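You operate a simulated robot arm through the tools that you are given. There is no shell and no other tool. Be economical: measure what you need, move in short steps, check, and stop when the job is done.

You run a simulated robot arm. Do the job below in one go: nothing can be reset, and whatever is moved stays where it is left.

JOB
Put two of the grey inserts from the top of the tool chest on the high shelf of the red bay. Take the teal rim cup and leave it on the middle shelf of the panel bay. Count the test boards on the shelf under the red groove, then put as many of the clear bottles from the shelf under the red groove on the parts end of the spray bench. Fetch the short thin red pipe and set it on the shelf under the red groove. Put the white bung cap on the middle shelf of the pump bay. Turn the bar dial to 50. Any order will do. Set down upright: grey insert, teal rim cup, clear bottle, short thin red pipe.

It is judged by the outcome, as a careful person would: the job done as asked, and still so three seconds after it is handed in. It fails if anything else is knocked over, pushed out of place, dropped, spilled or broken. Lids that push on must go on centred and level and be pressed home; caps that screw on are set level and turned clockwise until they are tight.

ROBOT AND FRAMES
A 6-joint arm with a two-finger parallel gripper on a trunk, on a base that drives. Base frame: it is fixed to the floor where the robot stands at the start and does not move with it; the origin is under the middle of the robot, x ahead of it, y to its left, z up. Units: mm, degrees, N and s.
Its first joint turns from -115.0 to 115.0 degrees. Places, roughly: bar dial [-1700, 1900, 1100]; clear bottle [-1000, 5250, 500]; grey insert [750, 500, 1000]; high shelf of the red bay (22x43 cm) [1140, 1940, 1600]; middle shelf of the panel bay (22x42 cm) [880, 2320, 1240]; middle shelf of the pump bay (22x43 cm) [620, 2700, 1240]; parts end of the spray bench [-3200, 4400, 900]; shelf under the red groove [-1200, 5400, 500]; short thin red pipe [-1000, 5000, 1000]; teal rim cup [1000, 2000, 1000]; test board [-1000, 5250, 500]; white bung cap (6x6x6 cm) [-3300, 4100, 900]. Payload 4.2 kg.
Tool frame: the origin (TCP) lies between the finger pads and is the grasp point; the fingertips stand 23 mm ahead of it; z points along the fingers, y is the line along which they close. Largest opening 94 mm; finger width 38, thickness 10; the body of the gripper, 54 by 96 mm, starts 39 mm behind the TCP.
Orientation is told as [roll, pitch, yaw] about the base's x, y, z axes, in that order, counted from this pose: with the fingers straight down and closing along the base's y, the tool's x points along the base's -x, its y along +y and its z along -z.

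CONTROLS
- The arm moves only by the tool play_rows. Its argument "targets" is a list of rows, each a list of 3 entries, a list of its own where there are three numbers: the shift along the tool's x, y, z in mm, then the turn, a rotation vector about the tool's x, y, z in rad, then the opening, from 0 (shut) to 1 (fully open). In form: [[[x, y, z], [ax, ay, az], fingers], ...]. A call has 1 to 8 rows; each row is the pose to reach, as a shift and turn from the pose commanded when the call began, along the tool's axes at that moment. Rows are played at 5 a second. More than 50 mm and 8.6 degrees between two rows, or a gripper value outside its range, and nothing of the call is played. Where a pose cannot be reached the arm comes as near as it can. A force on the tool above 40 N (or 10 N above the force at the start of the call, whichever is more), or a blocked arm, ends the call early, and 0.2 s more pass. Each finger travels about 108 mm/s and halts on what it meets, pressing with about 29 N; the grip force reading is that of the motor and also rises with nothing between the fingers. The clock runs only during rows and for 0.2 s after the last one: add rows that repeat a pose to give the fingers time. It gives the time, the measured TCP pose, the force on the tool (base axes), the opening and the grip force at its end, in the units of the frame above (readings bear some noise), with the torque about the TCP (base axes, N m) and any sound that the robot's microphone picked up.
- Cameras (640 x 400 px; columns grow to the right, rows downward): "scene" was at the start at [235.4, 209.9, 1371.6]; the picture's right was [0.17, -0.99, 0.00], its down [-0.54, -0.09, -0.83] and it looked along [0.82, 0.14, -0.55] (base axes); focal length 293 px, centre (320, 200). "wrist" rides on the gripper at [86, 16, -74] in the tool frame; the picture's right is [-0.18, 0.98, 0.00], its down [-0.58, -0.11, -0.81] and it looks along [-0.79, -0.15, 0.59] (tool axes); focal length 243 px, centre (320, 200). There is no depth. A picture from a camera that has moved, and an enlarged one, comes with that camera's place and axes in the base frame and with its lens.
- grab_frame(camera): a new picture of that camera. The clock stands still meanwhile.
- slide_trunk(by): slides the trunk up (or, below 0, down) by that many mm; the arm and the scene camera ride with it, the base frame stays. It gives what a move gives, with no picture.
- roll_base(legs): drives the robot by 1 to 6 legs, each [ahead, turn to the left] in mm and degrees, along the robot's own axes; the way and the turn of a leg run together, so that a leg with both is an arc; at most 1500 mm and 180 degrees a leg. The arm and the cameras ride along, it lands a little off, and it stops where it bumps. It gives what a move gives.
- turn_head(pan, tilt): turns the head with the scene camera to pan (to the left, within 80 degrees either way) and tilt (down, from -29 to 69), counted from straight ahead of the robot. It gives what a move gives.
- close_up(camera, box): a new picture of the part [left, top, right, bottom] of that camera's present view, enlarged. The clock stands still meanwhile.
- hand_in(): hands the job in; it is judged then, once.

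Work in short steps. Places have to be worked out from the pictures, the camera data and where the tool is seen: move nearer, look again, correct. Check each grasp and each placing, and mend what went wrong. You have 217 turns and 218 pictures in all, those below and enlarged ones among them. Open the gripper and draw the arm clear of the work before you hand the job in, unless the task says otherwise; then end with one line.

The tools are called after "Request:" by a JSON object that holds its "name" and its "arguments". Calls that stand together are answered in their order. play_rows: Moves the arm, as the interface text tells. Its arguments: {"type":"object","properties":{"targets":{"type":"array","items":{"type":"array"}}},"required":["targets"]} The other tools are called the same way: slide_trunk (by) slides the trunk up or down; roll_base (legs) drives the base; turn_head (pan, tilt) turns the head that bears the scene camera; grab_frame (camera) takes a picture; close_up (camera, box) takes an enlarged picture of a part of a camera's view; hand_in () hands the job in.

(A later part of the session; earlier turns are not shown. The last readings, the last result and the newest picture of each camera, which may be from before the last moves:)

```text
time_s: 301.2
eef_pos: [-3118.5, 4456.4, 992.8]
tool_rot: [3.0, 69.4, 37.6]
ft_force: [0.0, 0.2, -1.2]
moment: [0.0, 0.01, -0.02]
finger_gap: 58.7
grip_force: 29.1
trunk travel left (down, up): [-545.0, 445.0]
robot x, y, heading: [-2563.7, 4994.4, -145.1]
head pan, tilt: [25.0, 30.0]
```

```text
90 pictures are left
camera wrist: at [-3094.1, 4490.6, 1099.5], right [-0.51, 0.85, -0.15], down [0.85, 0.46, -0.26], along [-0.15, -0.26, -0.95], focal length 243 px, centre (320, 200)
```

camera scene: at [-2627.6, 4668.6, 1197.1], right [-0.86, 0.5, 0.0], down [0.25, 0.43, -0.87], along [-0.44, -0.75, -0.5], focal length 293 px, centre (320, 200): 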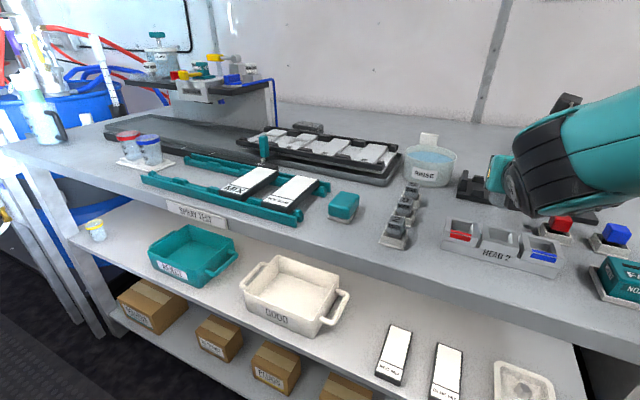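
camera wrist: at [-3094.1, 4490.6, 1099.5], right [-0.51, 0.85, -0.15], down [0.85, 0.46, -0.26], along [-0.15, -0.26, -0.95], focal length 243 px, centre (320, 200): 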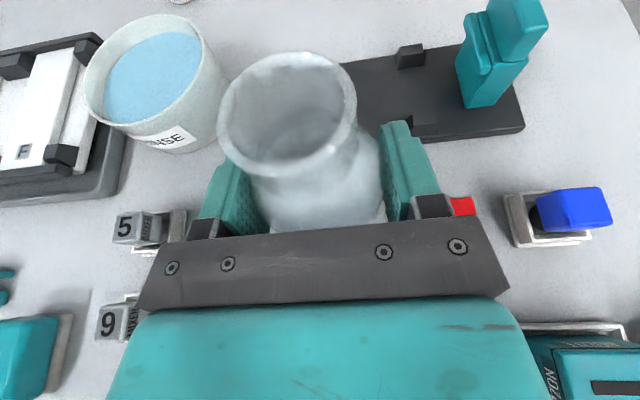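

Position is good (n −58, l 5439). Creep down with the arm.

Request:
{"name": "play_rows", "arguments": {"targets": [[[-11.2, 0, 4.2], [0, 0, 0], 0.5], [[-18.7, 0, 7], [0, 0, 0], 0.5], [[-21.5, 0, 8], [0, 0, 0], 0.5], [[-23.4, 0, 8.7], [0, 0, 0], 0.5]]}}

Request:
{"name": "close_up", "arguments": {"camera": "scene", "box": [420, 120, 640, 280]}}

```text
time_s: 302.2
eef_pos: [-3120.0, 4457.4, 966.6]
tool_rot: [3.1, 69.4, 37.5]
ft_force: [0.5, 0.8, -1.4]
moment: [-0.03, 0.0, 0.0]
finger_gap: 58.9
grip_force: 28.5
trunk travel left (down, up): [-545.0, 445.0]
robot x, y, heading: [-2561.6, 4993.2, -145.3]
head pan, tilt: [25.0, 30.0]
```

```text
2.50 times, centred on (530, 200) of scene
camera zoom: at [-2627.5, 4668.6, 1197.1], right [-0.86, 0.5, 0.0], down [0.25, 0.43, -0.87], along [-0.44, -0.75, -0.5], focal length 732 px, centre (-205, 200)
```

zoom: 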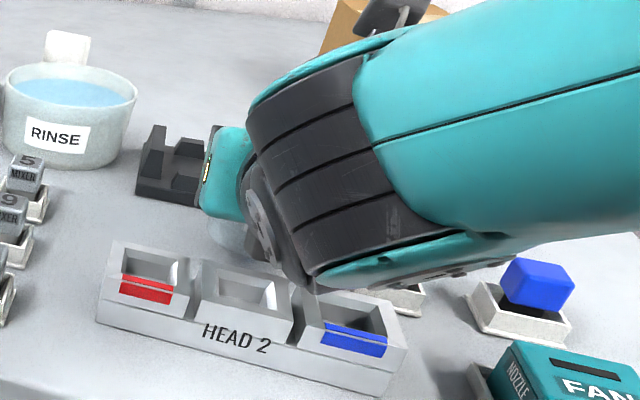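

The wrist clears HEAD 2 by ≥15 mm by my estimate. Continue in 1.5 mm steps.

Request:
{"name": "play_rows", "arguments": {"targets": [[[-1.4, 0, 0.5], [0, 0, 0], 0.5], [[-2.8, 0, 1], [0, 0, 0], 0.5], [[-4.2, 0, 1.6], [0, 0, 0], 0.5]]}}

```text
time_s: 303.0
eef_pos: [-3118.7, 4457.4, 963.8]
tool_rot: [3.0, 69.4, 37.6]
ft_force: [-0.4, -0.3, 0.2]
moment: [-0.02, -0.01, 0.01]
finger_gap: 58.8
grip_force: 28.8
trunk travel left (down, up): [-545.0, 445.0]
robot x, y, heading: [-2567.3, 4997.0, -145.3]
head pan, tilt: [25.0, 30.0]
```

Request:
{"name": "play_rows", "arguments": {"targets": [[[-1.4, 0, 0.5], [0, 0, 0], 0.5], [[-2.8, 0, 1], [0, 0, 0], 0.5], [[-4.2, 0, 1.6], [0, 0, 0], 0.5]]}}

Request:
{"name": "close_up", "arguments": {"camera": "scene", "box": [420, 120, 640, 280]}}

```text
time_s: 303.8
eef_pos: [-3117.4, 4457.3, 958.1]
tool_rot: [3.0, 69.3, 37.6]
ft_force: [0.3, -0.1, 0.0]
moment: [-0.03, 0.0, -0.02]
finger_gap: 58.6
grip_force: 28.9
trunk travel left (down, up): [-545.0, 445.0]
robot x, y, heading: [-2562.3, 4992.3, -145.3]
head pan, tilt: [25.0, 30.0]
```

```text
2.50 times, centred on (530, 200) of scene
camera zoom: at [-2627.5, 4668.6, 1197.1], right [-0.86, 0.5, 0.0], down [0.25, 0.43, -0.87], along [-0.44, -0.75, -0.5], focal length 732 px, centre (-205, 200)
```

zoom: 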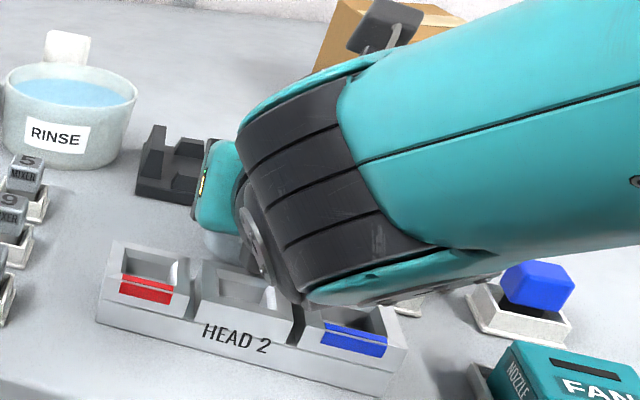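

Re-triangulating, the bench is nearer z≈875, so ~15 mm remain. Lower 9 mm, then creep.

Request:
{"name": "play_rows", "arguments": {"targets": [[[-4.5, 0, 1.7], [0, 0, 0], 0.5], [[-8.4, 0, 3.1], [0, 0, 0], 0.5], [[-10.3, 0, 3.8], [0, 0, 0], 0.5], [[-12, 0, 4.4], [0, 0, 0], 0.5]]}}

Request:
{"name": "grab_frame", "arguments": {"camera": "wrist"}}

```text
time_s: 304.4
eef_pos: [-3118.3, 4456.5, 958.8]
tool_rot: [1.8, 70.6, 36.4]
ft_force: [1.2, 1.6, 14.5]
moment: [0.51, -1.1, 0.06]
finger_gap: 58.9
grip_force: 29.6
trunk travel left (down, up): [-545.0, 445.0]
robot x, y, heading: [-2560.2, 4997.3, -145.3]
head pan, tilt: [25.0, 30.0]
stopped in row 3: the force on the tool passed its limit (the readings are from after the stop); the commanded pose is now the measured one
```

```text
87 pictures are left
camera wrist: at [-3094.3, 4492.2, 1064.6], right [-0.51, 0.84, -0.16], down [0.84, 0.46, -0.28], along [-0.16, -0.28, -0.95], focal length 243 px, centre (320, 200)
```

wrist: 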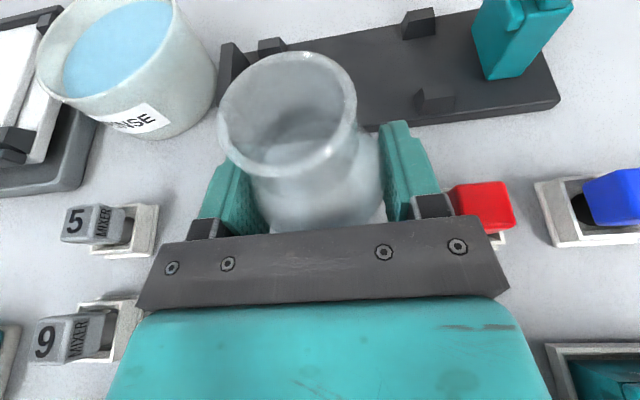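

The gripper body touched the HEAD 2 block (contact 80 mm behind the TCP), so this low tool angle can't place here. I lift, and will set the bottle on the clear front strip left of the mixers, then regrasp it from above.

Request:
{"name": "play_rows", "arguments": {"targets": [[[20, 0, -7.5], [0, 0, 0], 0.5], [[56, 0, -21], [0, 0, 0], 0.5], [[94, 0, -35], [0, 0, 0], 0.5]]}}

Request:
{"name": "play_rows", "arguments": {"targets": [[[-7, -34, -18.5], [0, 0, 0], 0.5], [[-14, -67, -37], [0, 0, 0], 0.5], [[-21, -100, -55], [0, 0, 0], 0.5], [[-28, -134, -74], [0, 0, 0], 0.5], [[-35, -168, -92], [0, 0, 0], 0.5], [[-42, -201, -111], [0, 0, 0], 0.5], [[-48, -235, -129], [0, 0, 0], 0.5]]}}

Request:
{"name": "grab_frame", "arguments": {"camera": "scene"}}

Request:
{"name": "grab_frame", "arguments": {"camera": "wrist"}}

```text
time_s: 305.2
eef_pos: [-3120.1, 4455.7, 1056.9]
tool_rot: [2.1, 70.2, 36.6]
ft_force: [-0.4, 0.8, -0.2]
moment: [0.0, 0.02, 0.04]
finger_gap: 58.6
grip_force: 29.3
trunk travel left (down, up): [-545.0, 445.0]
robot x, y, heading: [-2563.6, 4995.0, -145.3]
head pan, tilt: [25.0, 30.0]
```

```text
time_s: 306.8
eef_pos: [-2871.9, 4342.0, 1050.1]
tool_rot: [1.9, 70.1, 36.4]
ft_force: [0.6, 0.0, -0.1]
moment: [-0.01, -0.01, 0.0]
finger_gap: 58.8
grip_force: 28.7
trunk travel left (down, up): [-545.0, 445.0]
robot x, y, heading: [-2564.9, 4991.6, -145.2]
head pan, tilt: [25.0, 30.0]
```

```text
86 pictures are left
camera scene: at [-2627.8, 4668.8, 1197.1], right [-0.86, 0.51, 0.0], down [0.25, 0.43, -0.87], along [-0.44, -0.75, -0.5], focal length 293 px, centre (320, 200)
```

scene: 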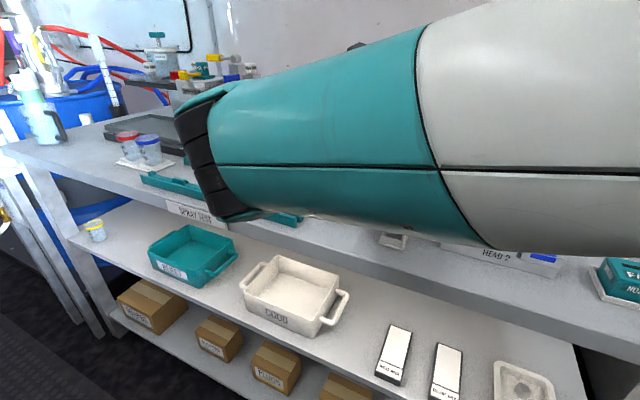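

```text
85 pictures are left
camera wrist: at [-2845.6, 4377.1, 1157.8], right [-0.51, 0.85, -0.16], down [0.85, 0.46, -0.28], along [-0.16, -0.28, -0.95], focal length 243 px, centre (320, 200)
```

wrist: 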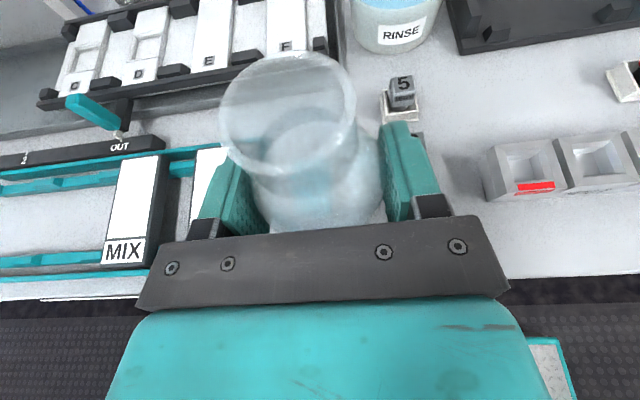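

Position is above the front strip. Adjust to n≈95, l≈5193 and lower 75 mm.

Request:
{"name": "play_rows", "arguments": {"targets": [[[-5, -12.8, -13], [0, 0, 0], 0.5], [[-40, -12.8, 0], [0, 0, 0], 0.5], [[-75, -12.8, 12.6], [0, 0, 0], 0.5]]}}

Request:
{"name": "grab_frame", "arguments": {"camera": "wrist"}}

Request:
{"name": "turn_head", "arguments": {"pan": 45, "tilt": 35}}

Request:
{"name": "grab_frame", "arguments": {"camera": "scene"}}

```text
time_s: 307.6
eef_pos: [-2852.0, 4339.0, 974.8]
tool_rot: [2.2, 70.2, 37.0]
ft_force: [0.0, -0.5, 0.4]
moment: [0.02, -0.02, 0.02]
finger_gap: 59.1
grip_force: 28.8
trunk travel left (down, up): [-545.0, 445.0]
robot x, y, heading: [-2563.2, 4993.3, -145.2]
head pan, tilt: [25.0, 30.0]
```

```text
84 pictures are left
camera wrist: at [-2827.1, 4374.1, 1081.0], right [-0.51, 0.84, -0.16], down [0.84, 0.46, -0.28], along [-0.16, -0.28, -0.95], focal length 243 px, centre (320, 200)
```

wrist: 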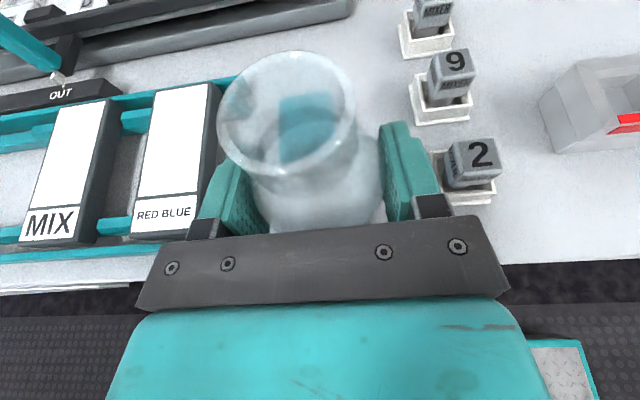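

```text
time_s: 308.5
eef_pos: [-2854.5, 4338.6, 975.7]
tool_rot: [2.1, 70.2, 36.7]
ft_force: [-0.1, -0.7, -1.0]
moment: [-0.02, 0.01, -0.04]
finger_gap: 58.9
grip_force: 29.4
trunk travel left (down, up): [-545.0, 445.0]
robot x, y, heading: [-2563.6, 4993.2, -145.4]
head pan, tilt: [45.0, 35.0]
```

```text
83 pictures are left
camera scene: at [-2597.7, 4660.0, 1189.3], right [-0.98, 0.18, 0.0], down [0.1, 0.56, -0.82], along [-0.15, -0.81, -0.57], focal length 293 px, centre (320, 200)
```

scene: 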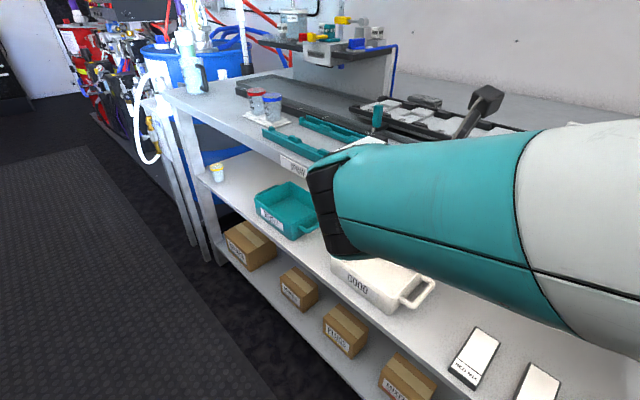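

Clearances are fine. Creep down to contact.

Request:
{"name": "play_rows", "arguments": {"targets": [[[-8, 0, 2.9], [0, 0, 0], 0.5], [[-11, 0, 4], [0, 0, 0], 0.5], [[-13, 0, 4.7], [0, 0, 0], 0.5], [[-15, 0, 5.5], [0, 0, 0], 0.5]]}}

```text
time_s: 309.5
eef_pos: [-2853.3, 4338.7, 960.0]
tool_rot: [2.1, 70.2, 36.7]
ft_force: [0.0, -0.6, -0.4]
moment: [-0.03, 0.04, 0.04]
finger_gap: 59.0
grip_force: 29.1
trunk travel left (down, up): [-545.0, 445.0]
robot x, y, heading: [-2566.3, 4994.3, -145.2]
head pan, tilt: [45.0, 35.0]
```

Request:
{"name": "play_rows", "arguments": {"targets": [[[-2, 0, 0.7], [0, 0, 0], 0.5], [[-4, 0, 1.4], [0, 0, 0], 0.5], [[-6, 0, 2.1], [0, 0, 0], 0.5], [[-8, 0, 2.8], [0, 0, 0], 0.5], [[-10, 0, 3.5], [0, 0, 0], 0.5]]}}

```text
time_s: 310.7
eef_pos: [-2854.3, 4340.3, 955.3]
tool_rot: [1.1, 70.6, 35.7]
ft_force: [0.4, -0.8, 27.4]
moment: [-0.27, -0.18, -0.04]
finger_gap: 59.1
grip_force: 29.1
trunk travel left (down, up): [-545.0, 445.0]
robot x, y, heading: [-2563.8, 4994.9, -145.2]
head pan, tilt: [45.0, 35.0]
```

Contact (27 N). Ease, open and pull back horizontally.

Request:
{"name": "play_rows", "arguments": {"targets": [[[3, 0, -1.1], [0, 0, 0], 0.5], [[3, 0, -1.1], [0, 0, 0], 0.7], [[3, 0, -1.1], [0, 0, 0], 0.85], [[3, 0, -1.1], [0, 0, 0], 0.85], [[-8, 0, -38], [0, 0, 0], 0.85], [[-20, 0, -80], [0, 0, 0], 0.85], [[-30, 0, -120], [0, 0, 0], 0.85]]}}

Request:
{"name": "grab_frame", "arguments": {"camera": "wrist"}}

Request:
{"name": "grab_frame", "arguments": {"camera": "scene"}}

```text
time_s: 312.3
eef_pos: [-2844.7, 4409.9, 957.6]
tool_rot: [3.8, 70.2, 28.4]
ft_force: [0.5, -0.1, -0.7]
moment: [0.0, 0.02, 0.0]
finger_gap: 80.1
grip_force: 0.2
trunk travel left (down, up): [-545.0, 445.0]
robot x, y, heading: [-2565.9, 4991.7, -145.2]
head pan, tilt: [45.0, 35.0]
stopped in row 7: the arm was blocked; the commanded pose is now the measured one
```

```text
82 pictures are left
camera wrist: at [-2813.2, 4439.0, 1065.1], right [-0.36, 0.92, -0.15], down [0.91, 0.31, -0.28], along [-0.21, -0.24, -0.95], focal length 243 px, centre (320, 200)
```

wrist: 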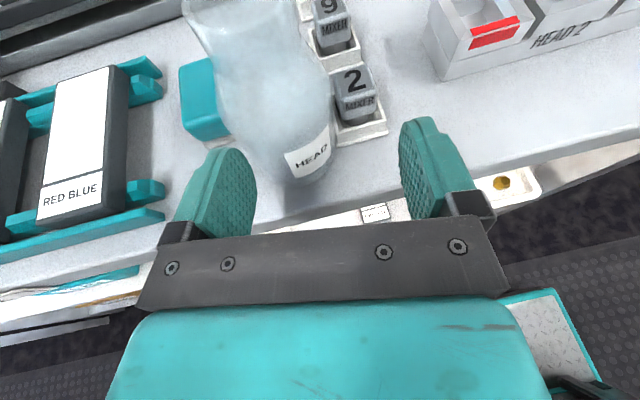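

```text
81 pictures are left
camera scene: at [-2590.4, 4658.1, 1192.1], right [-1.0, 0.1, 0.0], down [0.05, 0.54, -0.84], along [-0.08, -0.83, -0.55], focal length 293 px, centre (320, 200)
```

scene: 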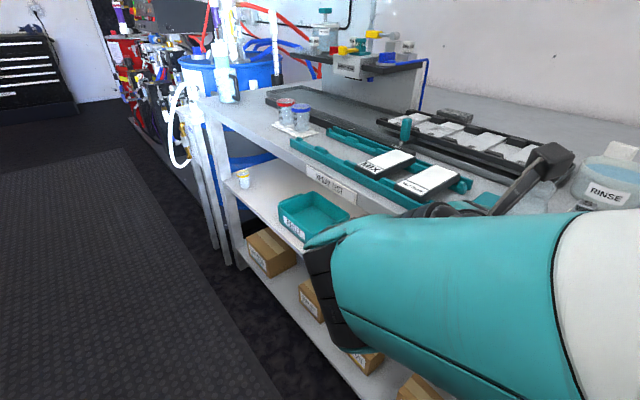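

The bottle stands upright (shifted slightly), nothing else touched. The arm neared the robot's head; I back the base off 250 mm, and turn the tool vertical.

Request:
{"name": "roll_base", "arguments": {"legs": [[-200, 0]]}}

Request:
{"name": "slide_trunk", "arguments": {"by": 250}}

Request:
{"name": "play_rows", "arguments": {"targets": [[[0, 0, 0], [0, -0.131, 0], 0.85], [[0, 0, 0], [0, -0.262, 0], 0.85], [[0, 0, 0], [0, -0.393, 0], 0.85], [[0, 0, 0], [0, -0.524, 0], 0.85], [[0, 0, 0], [0, -0.655, 0], 0.85], [[0, 0, 0], [0, -0.785, 0], 0.85], [[0, 0, 0], [0, -0.916, 0], 0.85], [[0, 0, 0], [0, -1.047, 0], 0.85]]}}

Request:
{"name": "turn_head", "arguments": {"pan": 20, "tilt": 40}}

Request:
{"name": "grab_frame", "arguments": {"camera": "scene"}}

Request:
{"name": "grab_frame", "arguments": {"camera": "wrist"}}

```text
time_s: 313.9
eef_pos: [-2680.3, 4522.5, 958.6]
tool_rot: [4.1, 70.2, 28.6]
ft_force: [-0.4, 0.5, 0.7]
moment: [0.02, 0.05, -0.03]
finger_gap: 79.8
grip_force: 0.0
trunk travel left (down, up): [-545.0, 445.0]
robot x, y, heading: [-2397.0, 5107.4, -145.6]
head pan, tilt: [45.0, 35.0]
```

```text
time_s: 316.5
eef_pos: [-2682.4, 4524.0, 1207.4]
tool_rot: [4.1, 70.2, 28.4]
ft_force: [-0.2, 0.4, -0.4]
moment: [0.01, -0.01, 0.01]
finger_gap: 79.9
grip_force: 0.0
trunk travel left (down, up): [-795.0, 195.0]
robot x, y, heading: [-2398.0, 5112.1, -145.6]
head pan, tilt: [45.0, 35.0]
```

```text
time_s: 318.3
eef_pos: [-2679.3, 4524.1, 1208.0]
tool_rot: [1.4, 10.2, 25.0]
ft_force: [-0.8, -0.1, -0.4]
moment: [0.03, 0.03, 0.02]
finger_gap: 80.0
grip_force: 0.1
trunk travel left (down, up): [-795.0, 195.0]
robot x, y, heading: [-2397.2, 5110.3, -145.5]
head pan, tilt: [45.0, 35.0]
```

```text
time_s: 319.2
eef_pos: [-2680.1, 4523.0, 1206.8]
tool_rot: [1.3, 10.3, 25.0]
ft_force: [0.7, 0.5, 0.8]
moment: [0.0, 0.0, -0.01]
finger_gap: 80.0
grip_force: 0.0
trunk travel left (down, up): [-795.0, 195.0]
robot x, y, heading: [-2399.5, 5106.5, -145.3]
head pan, tilt: [20.0, 40.0]
```

```text
80 pictures are left
camera scene: at [-2466.8, 4791.2, 1431.7], right [-0.82, 0.58, 0.0], down [0.37, 0.52, -0.77], along [-0.44, -0.62, -0.64], focal length 293 px, centre (320, 200)
```

scene: 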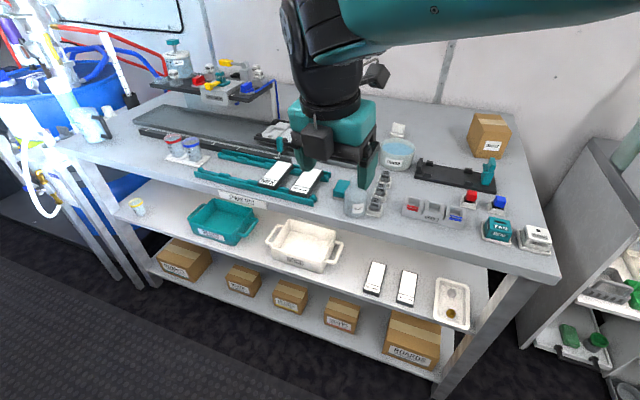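

```text
79 pictures are left
camera wrist: at [-2750.9, 4506.4, 1296.6], right [-0.25, 0.97, -0.01], down [0.7, 0.19, 0.69], along [0.67, 0.16, -0.73], focal length 243 px, centre (320, 200)
```

wrist: 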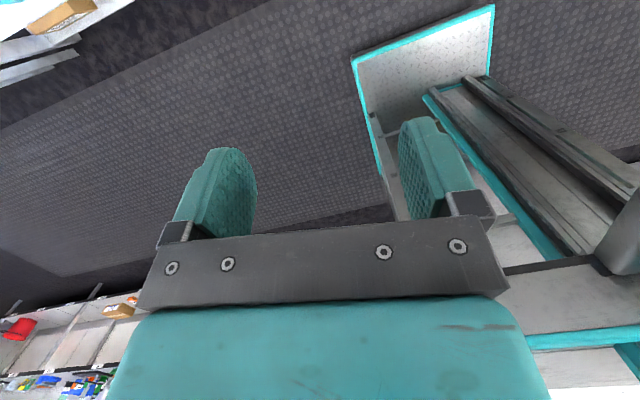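

The bottle stands by the mixers. Zoom in to locate it precisely for a regrasp from above.

Request:
{"name": "close_up", "arguments": {"camera": "scene", "box": [310, 130, 470, 230]}}

```text
4.00 times, centred on (390, 180) of scene
camera zoom: at [-2466.8, 4791.2, 1431.7], right [-0.82, 0.58, 0.0], down [0.37, 0.52, -0.77], along [-0.44, -0.62, -0.64], focal length 1171 px, centre (40, 280)
```

zoom: 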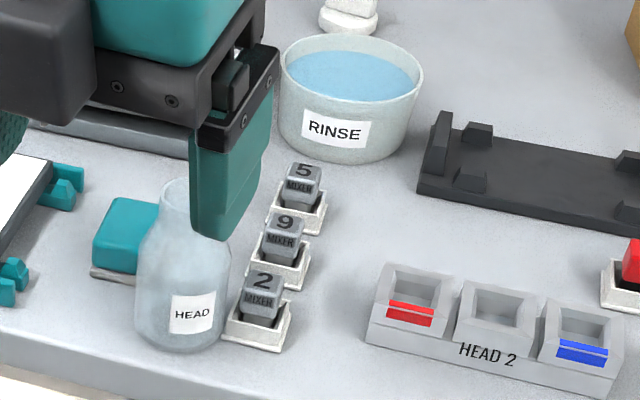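

Bottle at about (−2886,4365). Drive nearer so both it and the free patch are in reach, and make the tool vertical.

Request:
{"name": "roll_base", "arguments": {"legs": [[0, 33.8], [306, 0], [0, -33.8]]}}

Request:
{"name": "play_rows", "arguments": {"targets": [[[0, 0, 0], [0.01, -0.09, 0], 0.7], [[0, 0, 0], [0.02, -0.178, 0], 0.7]]}}

Request:
{"name": "grab_frame", "arguments": {"camera": "scene"}}

```text
time_s: 324.5
eef_pos: [-2780.6, 4236.9, 1208.7]
tool_rot: [1.4, 10.2, 25.8]
ft_force: [0.3, 1.4, -0.4]
moment: [-0.05, 0.01, 0.02]
finger_gap: 79.8
grip_force: 0.1
trunk travel left (down, up): [-795.0, 195.0]
robot x, y, heading: [-2510.2, 4822.4, -144.7]
head pan, tilt: [20.0, 40.0]
```

```text
time_s: 325.1
eef_pos: [-2781.3, 4237.9, 1207.1]
tool_rot: [0.3, 0.1, 25.7]
ft_force: [-0.3, 0.5, -0.2]
moment: [0.0, 0.01, 0.02]
finger_gap: 65.9
grip_force: 0.1
trunk travel left (down, up): [-795.0, 195.0]
robot x, y, heading: [-2506.0, 4823.2, -144.9]
head pan, tilt: [20.0, 40.0]
```

```text
77 pictures are left
camera scene: at [-2572.0, 4507.7, 1431.8], right [-0.82, 0.57, 0.0], down [0.37, 0.53, -0.77], along [-0.44, -0.63, -0.64], focal length 293 px, centre (320, 200)
```

scene: 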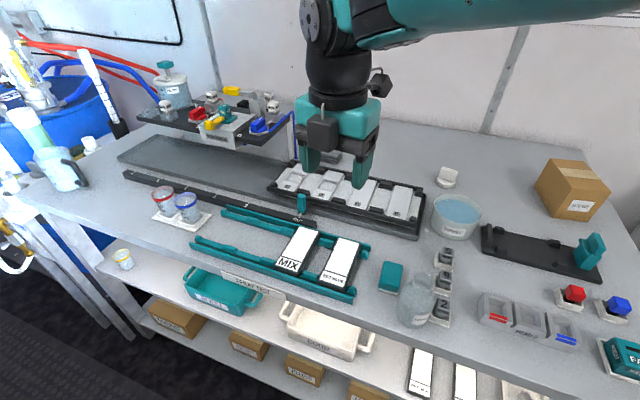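

Robot well placed; bottle axis at (−2889, 4363). Move above the bottle's neck.

Request:
{"name": "play_rows", "arguments": {"targets": [[[8.6, 32, 15], [0, 0, 0], 0.75], [[17.2, 64, 30], [0, 0, 0], 0.75], [[25.8, 96, 45], [0, 0, 0], 0.75], [[34.4, 128, 60], [0, 0, 0], 0.75], [[43, 159.5, 75], [0, 0, 0], 0.75]]}}

Request:
{"name": "close_up", "arguments": {"camera": "scene", "box": [330, 130, 530, 340]}}

Request:
{"name": "grab_frame", "arguments": {"camera": "wrist"}}

```text
time_s: 326.3
eef_pos: [-2886.1, 4363.3, 1133.0]
tool_rot: [0.2, 0.2, 25.8]
ft_force: [0.3, -0.3, 0.3]
moment: [0.03, 0.0, 0.0]
finger_gap: 70.3
grip_force: 0.0
trunk travel left (down, up): [-795.0, 195.0]
robot x, y, heading: [-2509.7, 4821.9, -144.6]
head pan, tilt: [20.0, 40.0]
```

```text
1.90 times, centred on (430, 235) of scene
camera zoom: at [-2572.0, 4507.5, 1431.7], right [-0.82, 0.57, 0.0], down [0.37, 0.53, -0.77], along [-0.44, -0.63, -0.64], focal length 558 px, centre (110, 133)
```

zoom: 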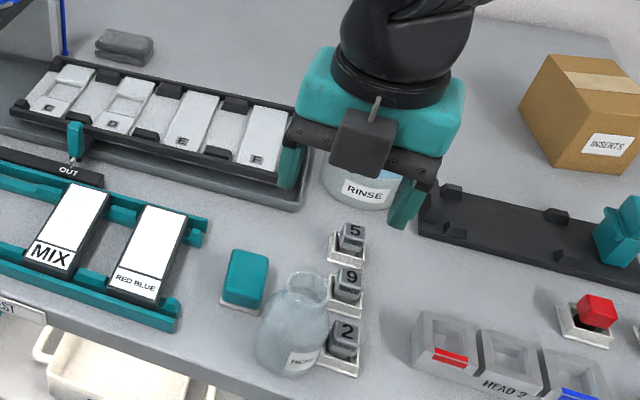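

```text
75 pictures are left
camera wrist: at [-2971.3, 4338.9, 1207.7], right [-0.26, 0.97, 0.0], down [0.57, 0.15, 0.81], along [0.78, 0.21, -0.59], focal length 243 px, centre (320, 200)
```

wrist: 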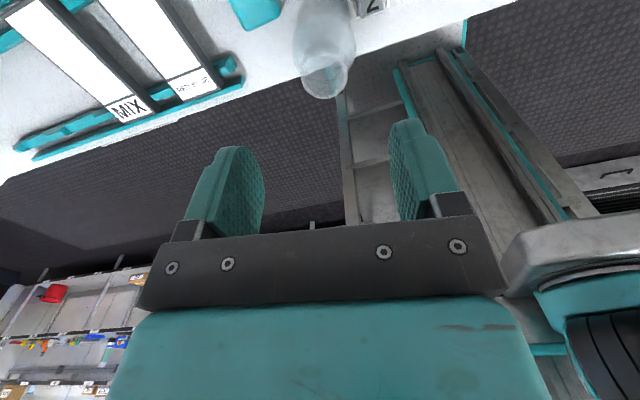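

The neck is centred between the fingers. Descend 146 mm and close on the neck.

Request:
{"name": "play_rows", "arguments": {"targets": [[[-3, 0, 45], [0, 0, 0], 0.75], [[-3, 0, 90], [0, 0, 0], 0.75], [[-3, 0, 125], [0, 0, 0], 0.75], [[-3, 0, 146], [0, 0, 0], 0.75], [[-3, 0, 146], [0, 0, 0], 0.5], [[-3, 0, 146], [0, 0, 0], 0.3], [[-3, 0, 146], [0, 0, 0], 0.3], [[-3, 0, 146], [0, 0, 0], 0.3]]}}

Request:
{"name": "grab_frame", "arguments": {"camera": "wrist"}}

Request:
{"name": "close_up", "arguments": {"camera": "scene", "box": [330, 180, 530, 340]}}

```text
time_s: 328.1
eef_pos: [-2886.9, 4364.3, 986.8]
tool_rot: [0.3, 0.1, 25.6]
ft_force: [0.7, -1.6, -0.7]
moment: [-0.17, -0.06, -0.03]
finger_gap: 58.5
grip_force: 29.1
trunk travel left (down, up): [-795.0, 195.0]
robot x, y, heading: [-2505.9, 4825.2, -144.7]
head pan, tilt: [20.0, 40.0]
```

```text
74 pictures are left
camera wrist: at [-2971.5, 4341.1, 1061.1], right [-0.26, 0.97, 0.0], down [0.57, 0.15, 0.81], along [0.78, 0.21, -0.59], focal length 243 px, centre (320, 200)
```

wrist: 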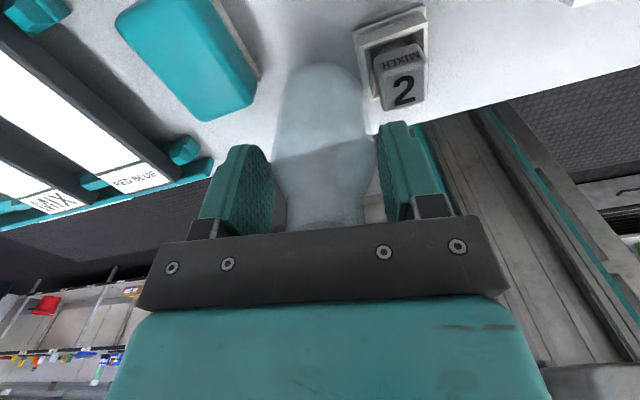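

```text
2.50 times, centred on (430, 260) of scene
camera zoom: at [-2572.3, 4507.5, 1431.7], right [-0.82, 0.57, 0.0], down [0.37, 0.53, -0.77], along [-0.44, -0.63, -0.64], focal length 732 px, centre (45, 50)
```

zoom: 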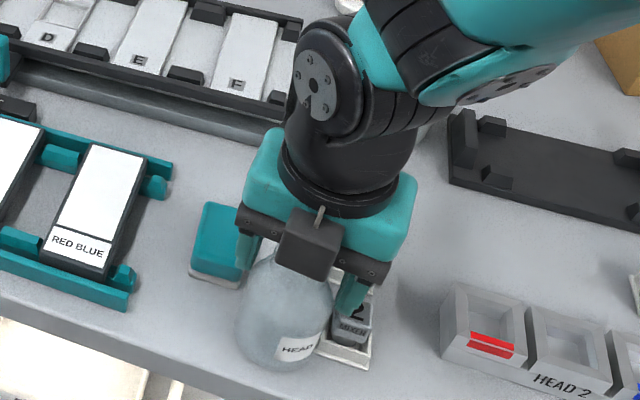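

The tips hold the body just below the shoulder (58.5 mm). Try a gentle lift of 40 mm and check for slip.

Request:
{"name": "play_rows", "arguments": {"targets": [[[0, 0, -12], [0, 0, 0], 0.3], [[0, 0, -24], [0, 0, 0], 0.3], [[0, 0, -40], [0, 0, 0], 0.3]]}}

Request:
{"name": "close_up", "arguments": {"camera": "scene", "box": [330, 180, 530, 340]}}

Request:
{"name": "grab_frame", "arguments": {"camera": "wrist"}}

```text
time_s: 328.9
eef_pos: [-2887.3, 4364.1, 1028.3]
tool_rot: [0.2, 0.1, 25.5]
ft_force: [-0.2, -0.4, -1.2]
moment: [0.02, -0.02, 0.02]
finger_gap: 58.6
grip_force: 29.1
trunk travel left (down, up): [-795.0, 195.0]
robot x, y, heading: [-2506.9, 4824.9, -144.9]
head pan, tilt: [20.0, 40.0]
```

```text
2.50 times, centred on (430, 260) of scene
camera zoom: at [-2572.5, 4507.5, 1431.6], right [-0.82, 0.57, 0.0], down [0.37, 0.53, -0.77], along [-0.44, -0.63, -0.64], focal length 732 px, centre (45, 50)
```

zoom: 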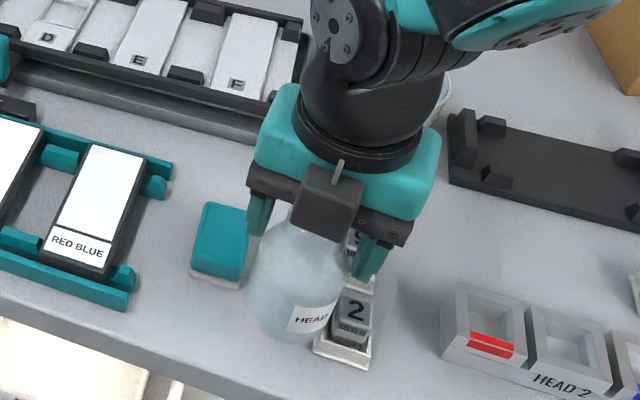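

```text
71 pictures are left
camera wrist: at [-2971.2, 4341.8, 1102.2], right [-0.26, 0.97, 0.0], down [0.57, 0.15, 0.81], along [0.78, 0.21, -0.59], focal length 243 px, centre (320, 200)
```

wrist: 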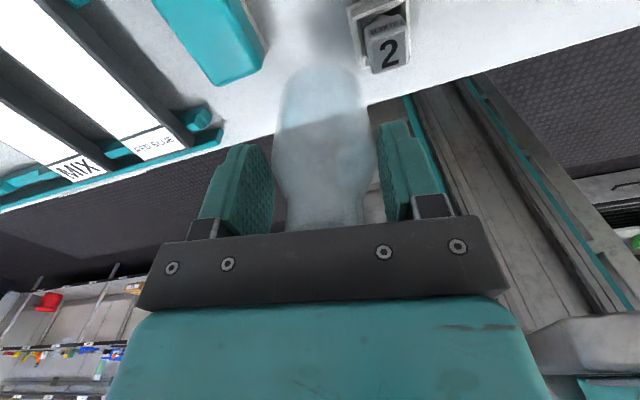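

Held securely. Raise to clear the parts, then carry to the strip behind HEAD 2 (n≈−62, l≈5375).

Request:
{"name": "play_rows", "arguments": {"targets": [[[0, 0, -45], [0, 0, 0], 0.3], [[0, 0, -90], [0, 0, 0], 0.3], [[32, 24, -100], [0, 0, 0], 0.3], [[65, 48, -100], [0, 0, 0], 0.3], [[97, 71, -100], [0, 0, 0], 0.3], [[130, 95, -100], [0, 0, 0], 0.3], [[162.6, 119, -100], [0, 0, 0], 0.3]]}}

Request:
{"name": "play_rows", "arguments": {"targets": [[[0, 0, 40], [0, 0, 0], 0.3], [[0, 0, 80], [0, 0, 0], 0.3], [[0, 0, 110], [0, 0, 0], 0.3]]}}

Request:
{"name": "grab_frame", "arguments": {"camera": "scene"}}

Request:
{"name": "grab_frame", "arguments": {"camera": "wrist"}}

```text
time_s: 330.5
eef_pos: [-3082.6, 4401.6, 1127.9]
tool_rot: [0.1, 0.1, 25.8]
ft_force: [0.8, -0.2, -0.1]
moment: [0.01, -0.02, -0.01]
finger_gap: 58.4
grip_force: 29.3
trunk travel left (down, up): [-795.0, 195.0]
robot x, y, heading: [-2506.9, 4826.7, -144.8]
head pan, tilt: [20.0, 40.0]
```

```text
time_s: 331.3
eef_pos: [-3085.5, 4401.3, 1018.5]
tool_rot: [0.2, 0.0, 25.4]
ft_force: [-0.3, 0.1, -0.9]
moment: [-0.02, 0.06, 0.0]
finger_gap: 58.6
grip_force: 28.4
trunk travel left (down, up): [-795.0, 195.0]
robot x, y, heading: [-2503.2, 4820.8, -144.7]
head pan, tilt: [20.0, 40.0]
```

```text
70 pictures are left
camera scene: at [-2572.1, 4507.9, 1431.8], right [-0.82, 0.57, 0.0], down [0.37, 0.53, -0.77], along [-0.44, -0.63, -0.64], focal length 293 px, centre (320, 200)
```

scene: 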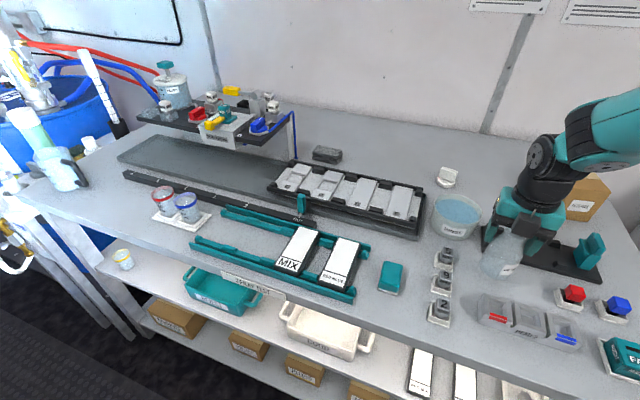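

```text
69 pictures are left
camera wrist: at [-3170.1, 4378.5, 1092.2], right [-0.26, 0.97, 0.0], down [0.57, 0.15, 0.81], along [0.78, 0.21, -0.59], focal length 243 px, centre (320, 200)
```

wrist: 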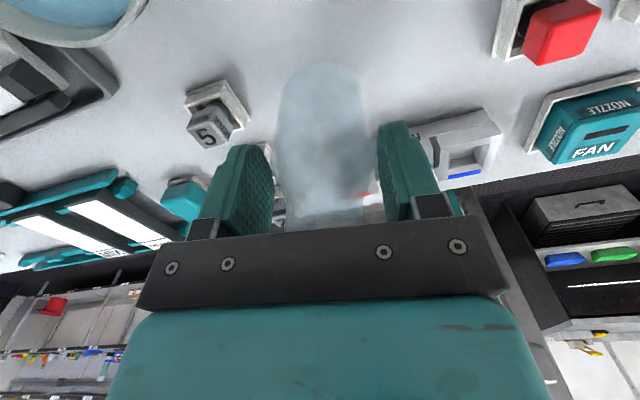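

Clear below. Lower to contact.

Request:
{"name": "play_rows", "arguments": {"targets": [[[0, 0, 18], [0, 0, 0], 0.3], [[0, 0, 26], [0, 0, 0], 0.3], [[0, 0, 29], [0, 0, 0], 0.3], [[0, 0, 31], [0, 0, 0], 0.3]]}}

Request:
{"name": "close_up", "arguments": {"camera": "scene", "box": [430, 180, 630, 340]}}

```text
time_s: 332.3
eef_pos: [-3085.4, 4402.2, 985.5]
tool_rot: [0.2, 0.1, 25.6]
ft_force: [1.0, 1.8, 5.2]
moment: [0.29, -0.14, 0.01]
finger_gap: 58.4
grip_force: 29.4
trunk travel left (down, up): [-795.0, 195.0]
robot x, y, heading: [-2507.4, 4820.7, -144.9]
head pan, tilt: [20.0, 40.0]
```

```text
2.50 times, centred on (530, 260) of scene
camera zoom: at [-2572.2, 4507.8, 1431.9], right [-0.82, 0.57, 0.0], down [0.37, 0.53, -0.77], along [-0.44, -0.63, -0.64], focal length 732 px, centre (-205, 50)
```

zoom: 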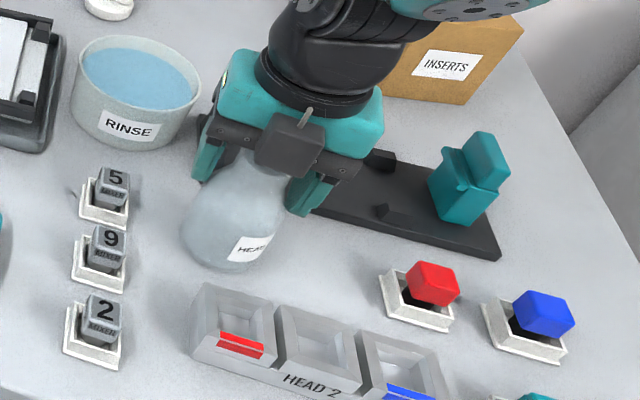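

Touching the bench in a good free spot. Open and lift away.

Request:
{"name": "play_rows", "arguments": {"targets": [[[0, 0, 0], [0, 0, 0], 0.65], [[0, 0, 0], [0, 0, 0], 0.78], [[0, 0, 0], [0, 0, 0], 0.78], [[0, 0, -40], [0, 0, 0], 0.78], [[0, 0, -85], [0, 0, 0], 0.78], [[0, 0, -130], [0, 0, 0], 0.78], [[0, 0, -170], [0, 0, 0], 0.78]]}}

Request:
{"name": "close_up", "arguments": {"camera": "scene", "box": [380, 130, 640, 340]}}

```text
time_s: 333.9
eef_pos: [-3086.4, 4400.6, 1157.0]
tool_rot: [0.2, 0.0, 25.7]
ft_force: [-0.3, -0.7, 0.1]
moment: [-0.01, -0.07, 0.0]
finger_gap: 73.4
grip_force: 0.1
trunk travel left (down, up): [-795.0, 195.0]
robot x, y, heading: [-2507.8, 4825.1, -145.0]
head pan, tilt: [20.0, 40.0]
```

```text
1.90 times, centred on (510, 235) of scene
camera zoom: at [-2572.6, 4507.4, 1431.6], right [-0.82, 0.57, 0.0], down [0.37, 0.53, -0.77], along [-0.44, -0.63, -0.64], focal length 558 px, centre (-42, 133)
```

zoom: 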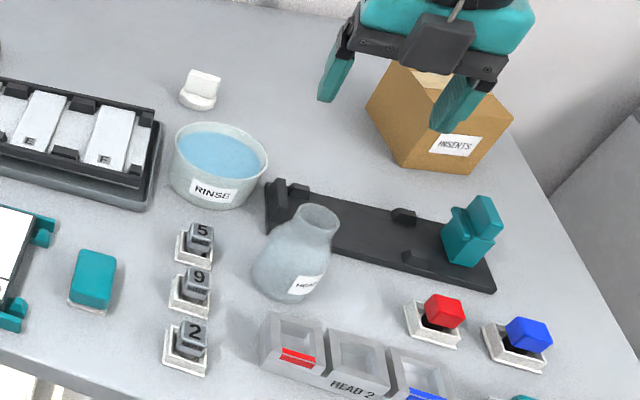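

Bottle one is placed on the parts end. Now for the second: back off, turn round to face the red bench.

Request:
{"name": "roll_base", "arguments": {"legs": [[-400, 0], [0, -179.5]]}}

Request:
{"name": "turn_head", "arguments": {"pan": 20, "tilt": 30}}

Request:
{"name": "grab_frame", "arguments": {"camera": "scene"}}

```text
time_s: 343.7
eef_pos: [-1604.6, 5480.1, 1157.5]
tool_rot: [0.2, 0.1, -154.1]
ft_force: [0.1, 0.3, -0.7]
moment: [0.0, 0.0, -0.01]
finger_gap: 73.3
grip_force: 0.0
trunk travel left (down, up): [-795.0, 195.0]
robot x, y, heading: [-2182.2, 5053.1, 35.5]
head pan, tilt: [20.0, 40.0]
```

```text
time_s: 344.5
eef_pos: [-1605.3, 5480.1, 1156.9]
tool_rot: [0.2, 0.1, -154.2]
ft_force: [-0.2, 1.1, 0.8]
moment: [-0.02, 0.0, -0.03]
finger_gap: 73.5
grip_force: 0.1
trunk travel left (down, up): [-795.0, 195.0]
robot x, y, heading: [-2179.3, 5052.7, 35.4]
head pan, tilt: [20.0, 30.0]
```

```text
66 pictures are left
camera scene: at [-2123.2, 5375.5, 1447.0], right [0.82, -0.57, 0.0], down [-0.28, -0.41, -0.87], along [0.49, 0.71, -0.5], focal length 293 px, centre (320, 200)
```

scene: 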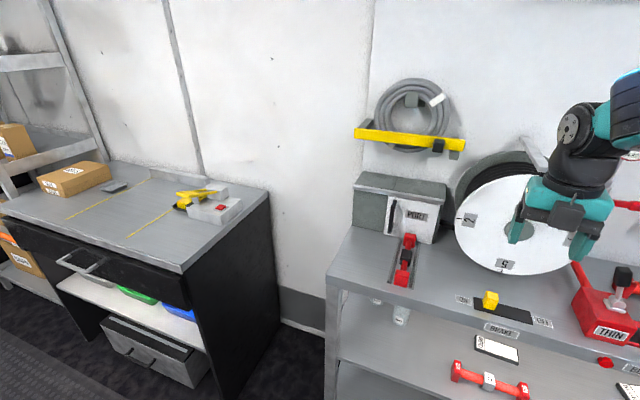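

Facing the bench (robot n 1053, l 5401). Tilt the tool to 70° again and lower the trunk to shelf height.

Request:
{"name": "play_rows", "arguments": {"targets": [[[0, 0, 0], [0, 0.131, 0], 0.9], [[0, 0, 0], [0, 0.262, 0], 0.9], [[0, 0, 0], [0, 0.393, 0], 0.9], [[0, 0, 0], [0, 0.524, 0], 0.9], [[0, 0, 0], [0, 0.655, 0], 0.9], [[0, 0, 0], [0, 0.785, 0], 0.9], [[0, 0, 0], [0, 0.916, 0], 0.9], [[0, 0, 0], [0, 1.047, 0], 0.9]]}}

Request:
{"name": "play_rows", "arguments": {"targets": [[[0, 0, 0], [0, 0.09, 0], 0.9], [[0, 0, 0], [0, 0.175, 0], 0.9]]}}

Request:
{"name": "slide_trunk", "arguments": {"by": -400}}

Request:
{"name": "slide_trunk", "arguments": {"by": -165}}

Request:
{"name": "grab_frame", "arguments": {"camera": "wrist"}}

Request:
{"name": "grab_frame", "arguments": {"camera": "scene"}}

```text
time_s: 346.3
eef_pos: [-1604.3, 5479.8, 1156.9]
tool_rot: [0.5, 60.3, -153.8]
ft_force: [-0.3, -0.3, 0.5]
moment: [-0.03, 0.08, 0.01]
finger_gap: 84.4
grip_force: 0.1
trunk travel left (down, up): [-795.0, 195.0]
robot x, y, heading: [-2180.5, 5055.6, 35.3]
head pan, tilt: [20.0, 30.0]
```

```text
time_s: 346.9
eef_pos: [-1604.3, 5480.7, 1157.5]
tool_rot: [0.7, 70.3, -153.5]
ft_force: [0.2, -0.2, 0.0]
moment: [-0.01, -0.03, 0.02]
finger_gap: 84.7
grip_force: 0.0
trunk travel left (down, up): [-795.0, 195.0]
robot x, y, heading: [-2182.0, 5054.2, 35.2]
head pan, tilt: [20.0, 30.0]
```

```text
time_s: 350.7
eef_pos: [-1604.6, 5481.0, 757.4]
tool_rot: [0.7, 70.1, -153.7]
ft_force: [-0.1, -0.7, 0.1]
moment: [0.04, -0.01, -0.02]
finger_gap: 84.7
grip_force: 0.1
trunk travel left (down, up): [-395.0, 595.0]
robot x, y, heading: [-2180.8, 5051.5, 35.6]
head pan, tilt: [20.0, 30.0]
```

```text
time_s: 352.6
eef_pos: [-1605.5, 5480.4, 592.3]
tool_rot: [0.7, 70.1, -153.5]
ft_force: [0.9, -0.9, 0.5]
moment: [-0.01, 0.0, 0.02]
finger_gap: 84.6
grip_force: 0.0
trunk travel left (down, up): [-230.0, 760.0]
robot x, y, heading: [-2181.5, 5058.6, 35.4]
head pan, tilt: [20.0, 30.0]
```

```text
65 pictures are left
camera wrist: at [-1634.2, 5447.9, 698.3], right [0.37, -0.91, -0.17], down [-0.91, -0.32, -0.27], along [0.19, 0.25, -0.95], focal length 243 px, centre (320, 200)
```

wrist: 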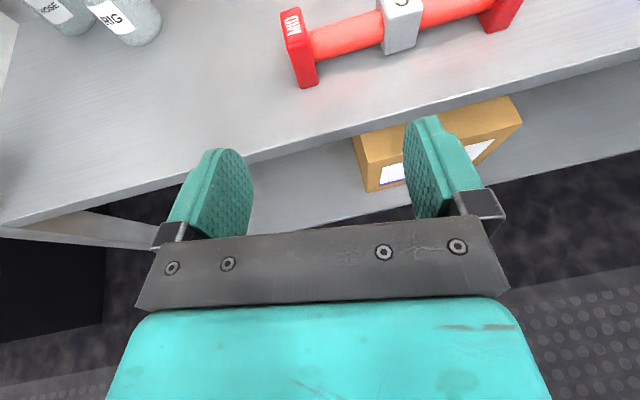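

```text
64 pictures are left
camera scene: at [-2123.3, 5375.6, 882.1], right [0.82, -0.57, 0.0], down [-0.28, -0.41, -0.87], along [0.49, 0.71, -0.5], focal length 293 px, centre (320, 200)
```

scene: 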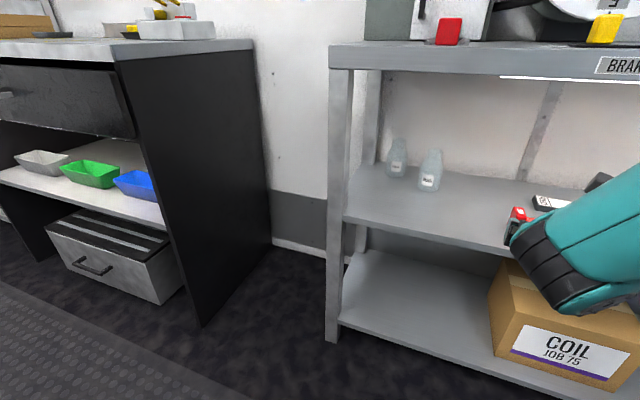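

RIG's base is at about n 2088, l 5620. Shift the gripper left to l≈5627, then drive in 230 mm.

Request:
{"name": "play_rows", "arguments": {"targets": [[[-1.4, -39, -4], [0, 0, 0], 0.9], [[-2.9, -79, -8], [0, 0, 0], 0.9], [[-4.3, -118, -12], [0, 0, 0], 0.9], [[-5.8, -158, -16], [0, 0, 0], 0.9], [[-7.2, -197, -20], [0, 0, 0], 0.9]]}}

Request:
{"name": "roll_base", "arguments": {"legs": [[230, 0]]}}

Request:
{"name": "grab_frame", "arguments": {"camera": "wrist"}}

Request:
{"name": "grab_frame", "arguments": {"camera": "scene"}}

```text
time_s: 353.8
eef_pos: [-1709.2, 5648.5, 589.8]
tool_rot: [0.7, 70.0, -153.4]
ft_force: [0.2, 0.6, -0.8]
moment: [0.04, -0.02, -0.03]
finger_gap: 84.4
grip_force: 0.0
trunk travel left (down, up): [-230.0, 760.0]
robot x, y, heading: [-2180.3, 5055.1, 35.4]
head pan, tilt: [20.0, 30.0]
```

```text
time_s: 355.5
eef_pos: [-1523.2, 5780.3, 590.4]
tool_rot: [0.7, 70.1, -153.6]
ft_force: [-0.5, 0.3, -0.5]
moment: [0.01, 0.04, 0.01]
finger_gap: 84.6
grip_force: 0.1
trunk travel left (down, up): [-230.0, 760.0]
robot x, y, heading: [-1995.9, 5184.5, 35.3]
head pan, tilt: [20.0, 30.0]
```

```text
63 pictures are left
camera wrist: at [-1552.2, 5747.9, 696.4], right [0.37, -0.91, -0.17], down [-0.91, -0.32, -0.27], along [0.19, 0.25, -0.95], focal length 243 px, centre (320, 200)
```

wrist: 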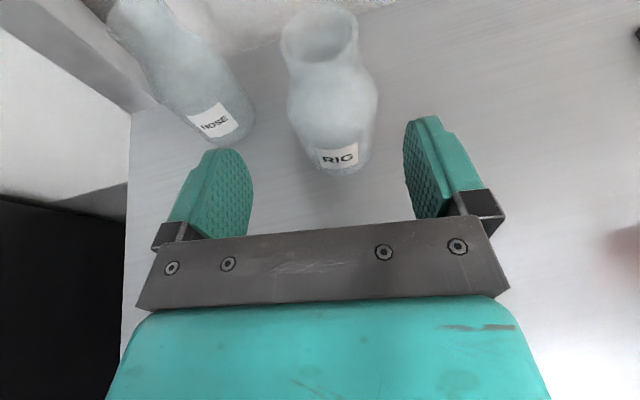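

```text
62 pictures are left
camera scene: at [-1938.0, 5507.2, 882.1], right [0.82, -0.57, 0.0], down [-0.28, -0.41, -0.87], along [0.49, 0.71, -0.5], focal length 293 px, centre (320, 200)
```

scene: 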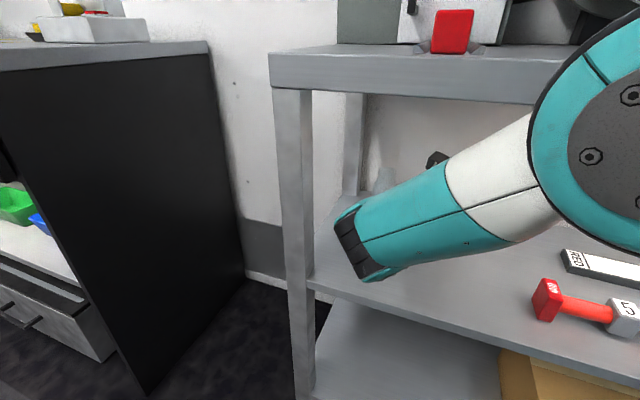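

Well aligned. RIG centre at n≈2079, l≈5613. Go in and down, then close.

Request:
{"name": "play_rows", "arguments": {"targets": [[[-3, 3, 21], [0, 0, 0], 0.9], [[-6, 6, 42], [0, 0, 0], 0.9], [[-9, 8, 63], [0, 0, 0], 0.9], [[-12, 8, 84], [0, 0, 0], 0.9]]}}

Request:
{"name": "grab_frame", "arguments": {"camera": "wrist"}}

```text
time_s: 356.5
eef_pos: [-1452.7, 5805.9, 550.2]
tool_rot: [0.7, 70.1, -153.6]
ft_force: [-0.3, -0.3, -0.6]
moment: [0.01, 0.01, -0.01]
finger_gap: 84.6
grip_force: 0.2
trunk travel left (down, up): [-230.0, 760.0]
robot x, y, heading: [-1996.6, 5185.6, 35.6]
head pan, tilt: [20.0, 30.0]
```

```text
61 pictures are left
camera wrist: at [-1481.3, 5773.9, 656.7], right [0.37, -0.91, -0.17], down [-0.91, -0.32, -0.27], along [0.2, 0.25, -0.95], focal length 243 px, centre (320, 200)
```

wrist: 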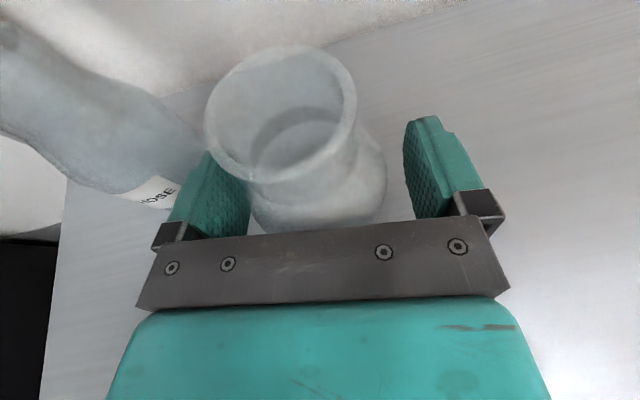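

Shift 4 mm left, close, and lift 70 mm.

Request:
{"name": "play_rows", "arguments": {"targets": [[[0, -4, 0], [0, 0, 0], 0.9], [[0, -4, 0], [0, 0, 0], 0.7], [[0, -4, 0], [0, 0, 0], 0.55], [[0, -4, 0], [0, 0, 0], 0.5], [[0, -4, 0], [0, 0, 0], 0.5]]}}

Request:
{"name": "play_rows", "arguments": {"targets": [[[22, 0, -8], [0, 0, 0], 0.5], [[44, 0, -16], [0, 0, 0], 0.5], [[66, 0, -24], [0, 0, 0], 0.5]]}}

Request:
{"name": "grab_frame", "arguments": {"camera": "wrist"}}

```text
time_s: 357.7
eef_pos: [-1453.5, 5809.9, 549.1]
tool_rot: [0.7, 70.0, -153.6]
ft_force: [0.9, 0.5, -0.2]
moment: [-0.01, -0.01, -0.01]
finger_gap: 58.8
grip_force: 28.9
trunk travel left (down, up): [-230.0, 760.0]
robot x, y, heading: [-1995.0, 5183.1, 35.1]
head pan, tilt: [20.0, 30.0]
```

```text
time_s: 358.5
eef_pos: [-1453.1, 5809.9, 620.2]
tool_rot: [0.7, 70.0, -153.6]
ft_force: [0.3, 0.6, -0.8]
moment: [0.01, -0.02, -0.04]
finger_gap: 58.9
grip_force: 28.8
trunk travel left (down, up): [-230.0, 760.0]
robot x, y, heading: [-1994.4, 5185.8, 35.2]
head pan, tilt: [20.0, 30.0]
```

```text
60 pictures are left
camera wrist: at [-1483.0, 5777.7, 727.0], right [0.37, -0.91, -0.17], down [-0.91, -0.32, -0.27], along [0.19, 0.25, -0.95], focal length 243 px, centre (320, 200)
```

wrist: 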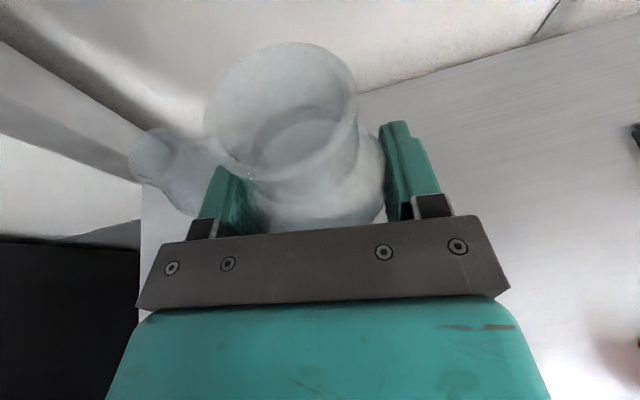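

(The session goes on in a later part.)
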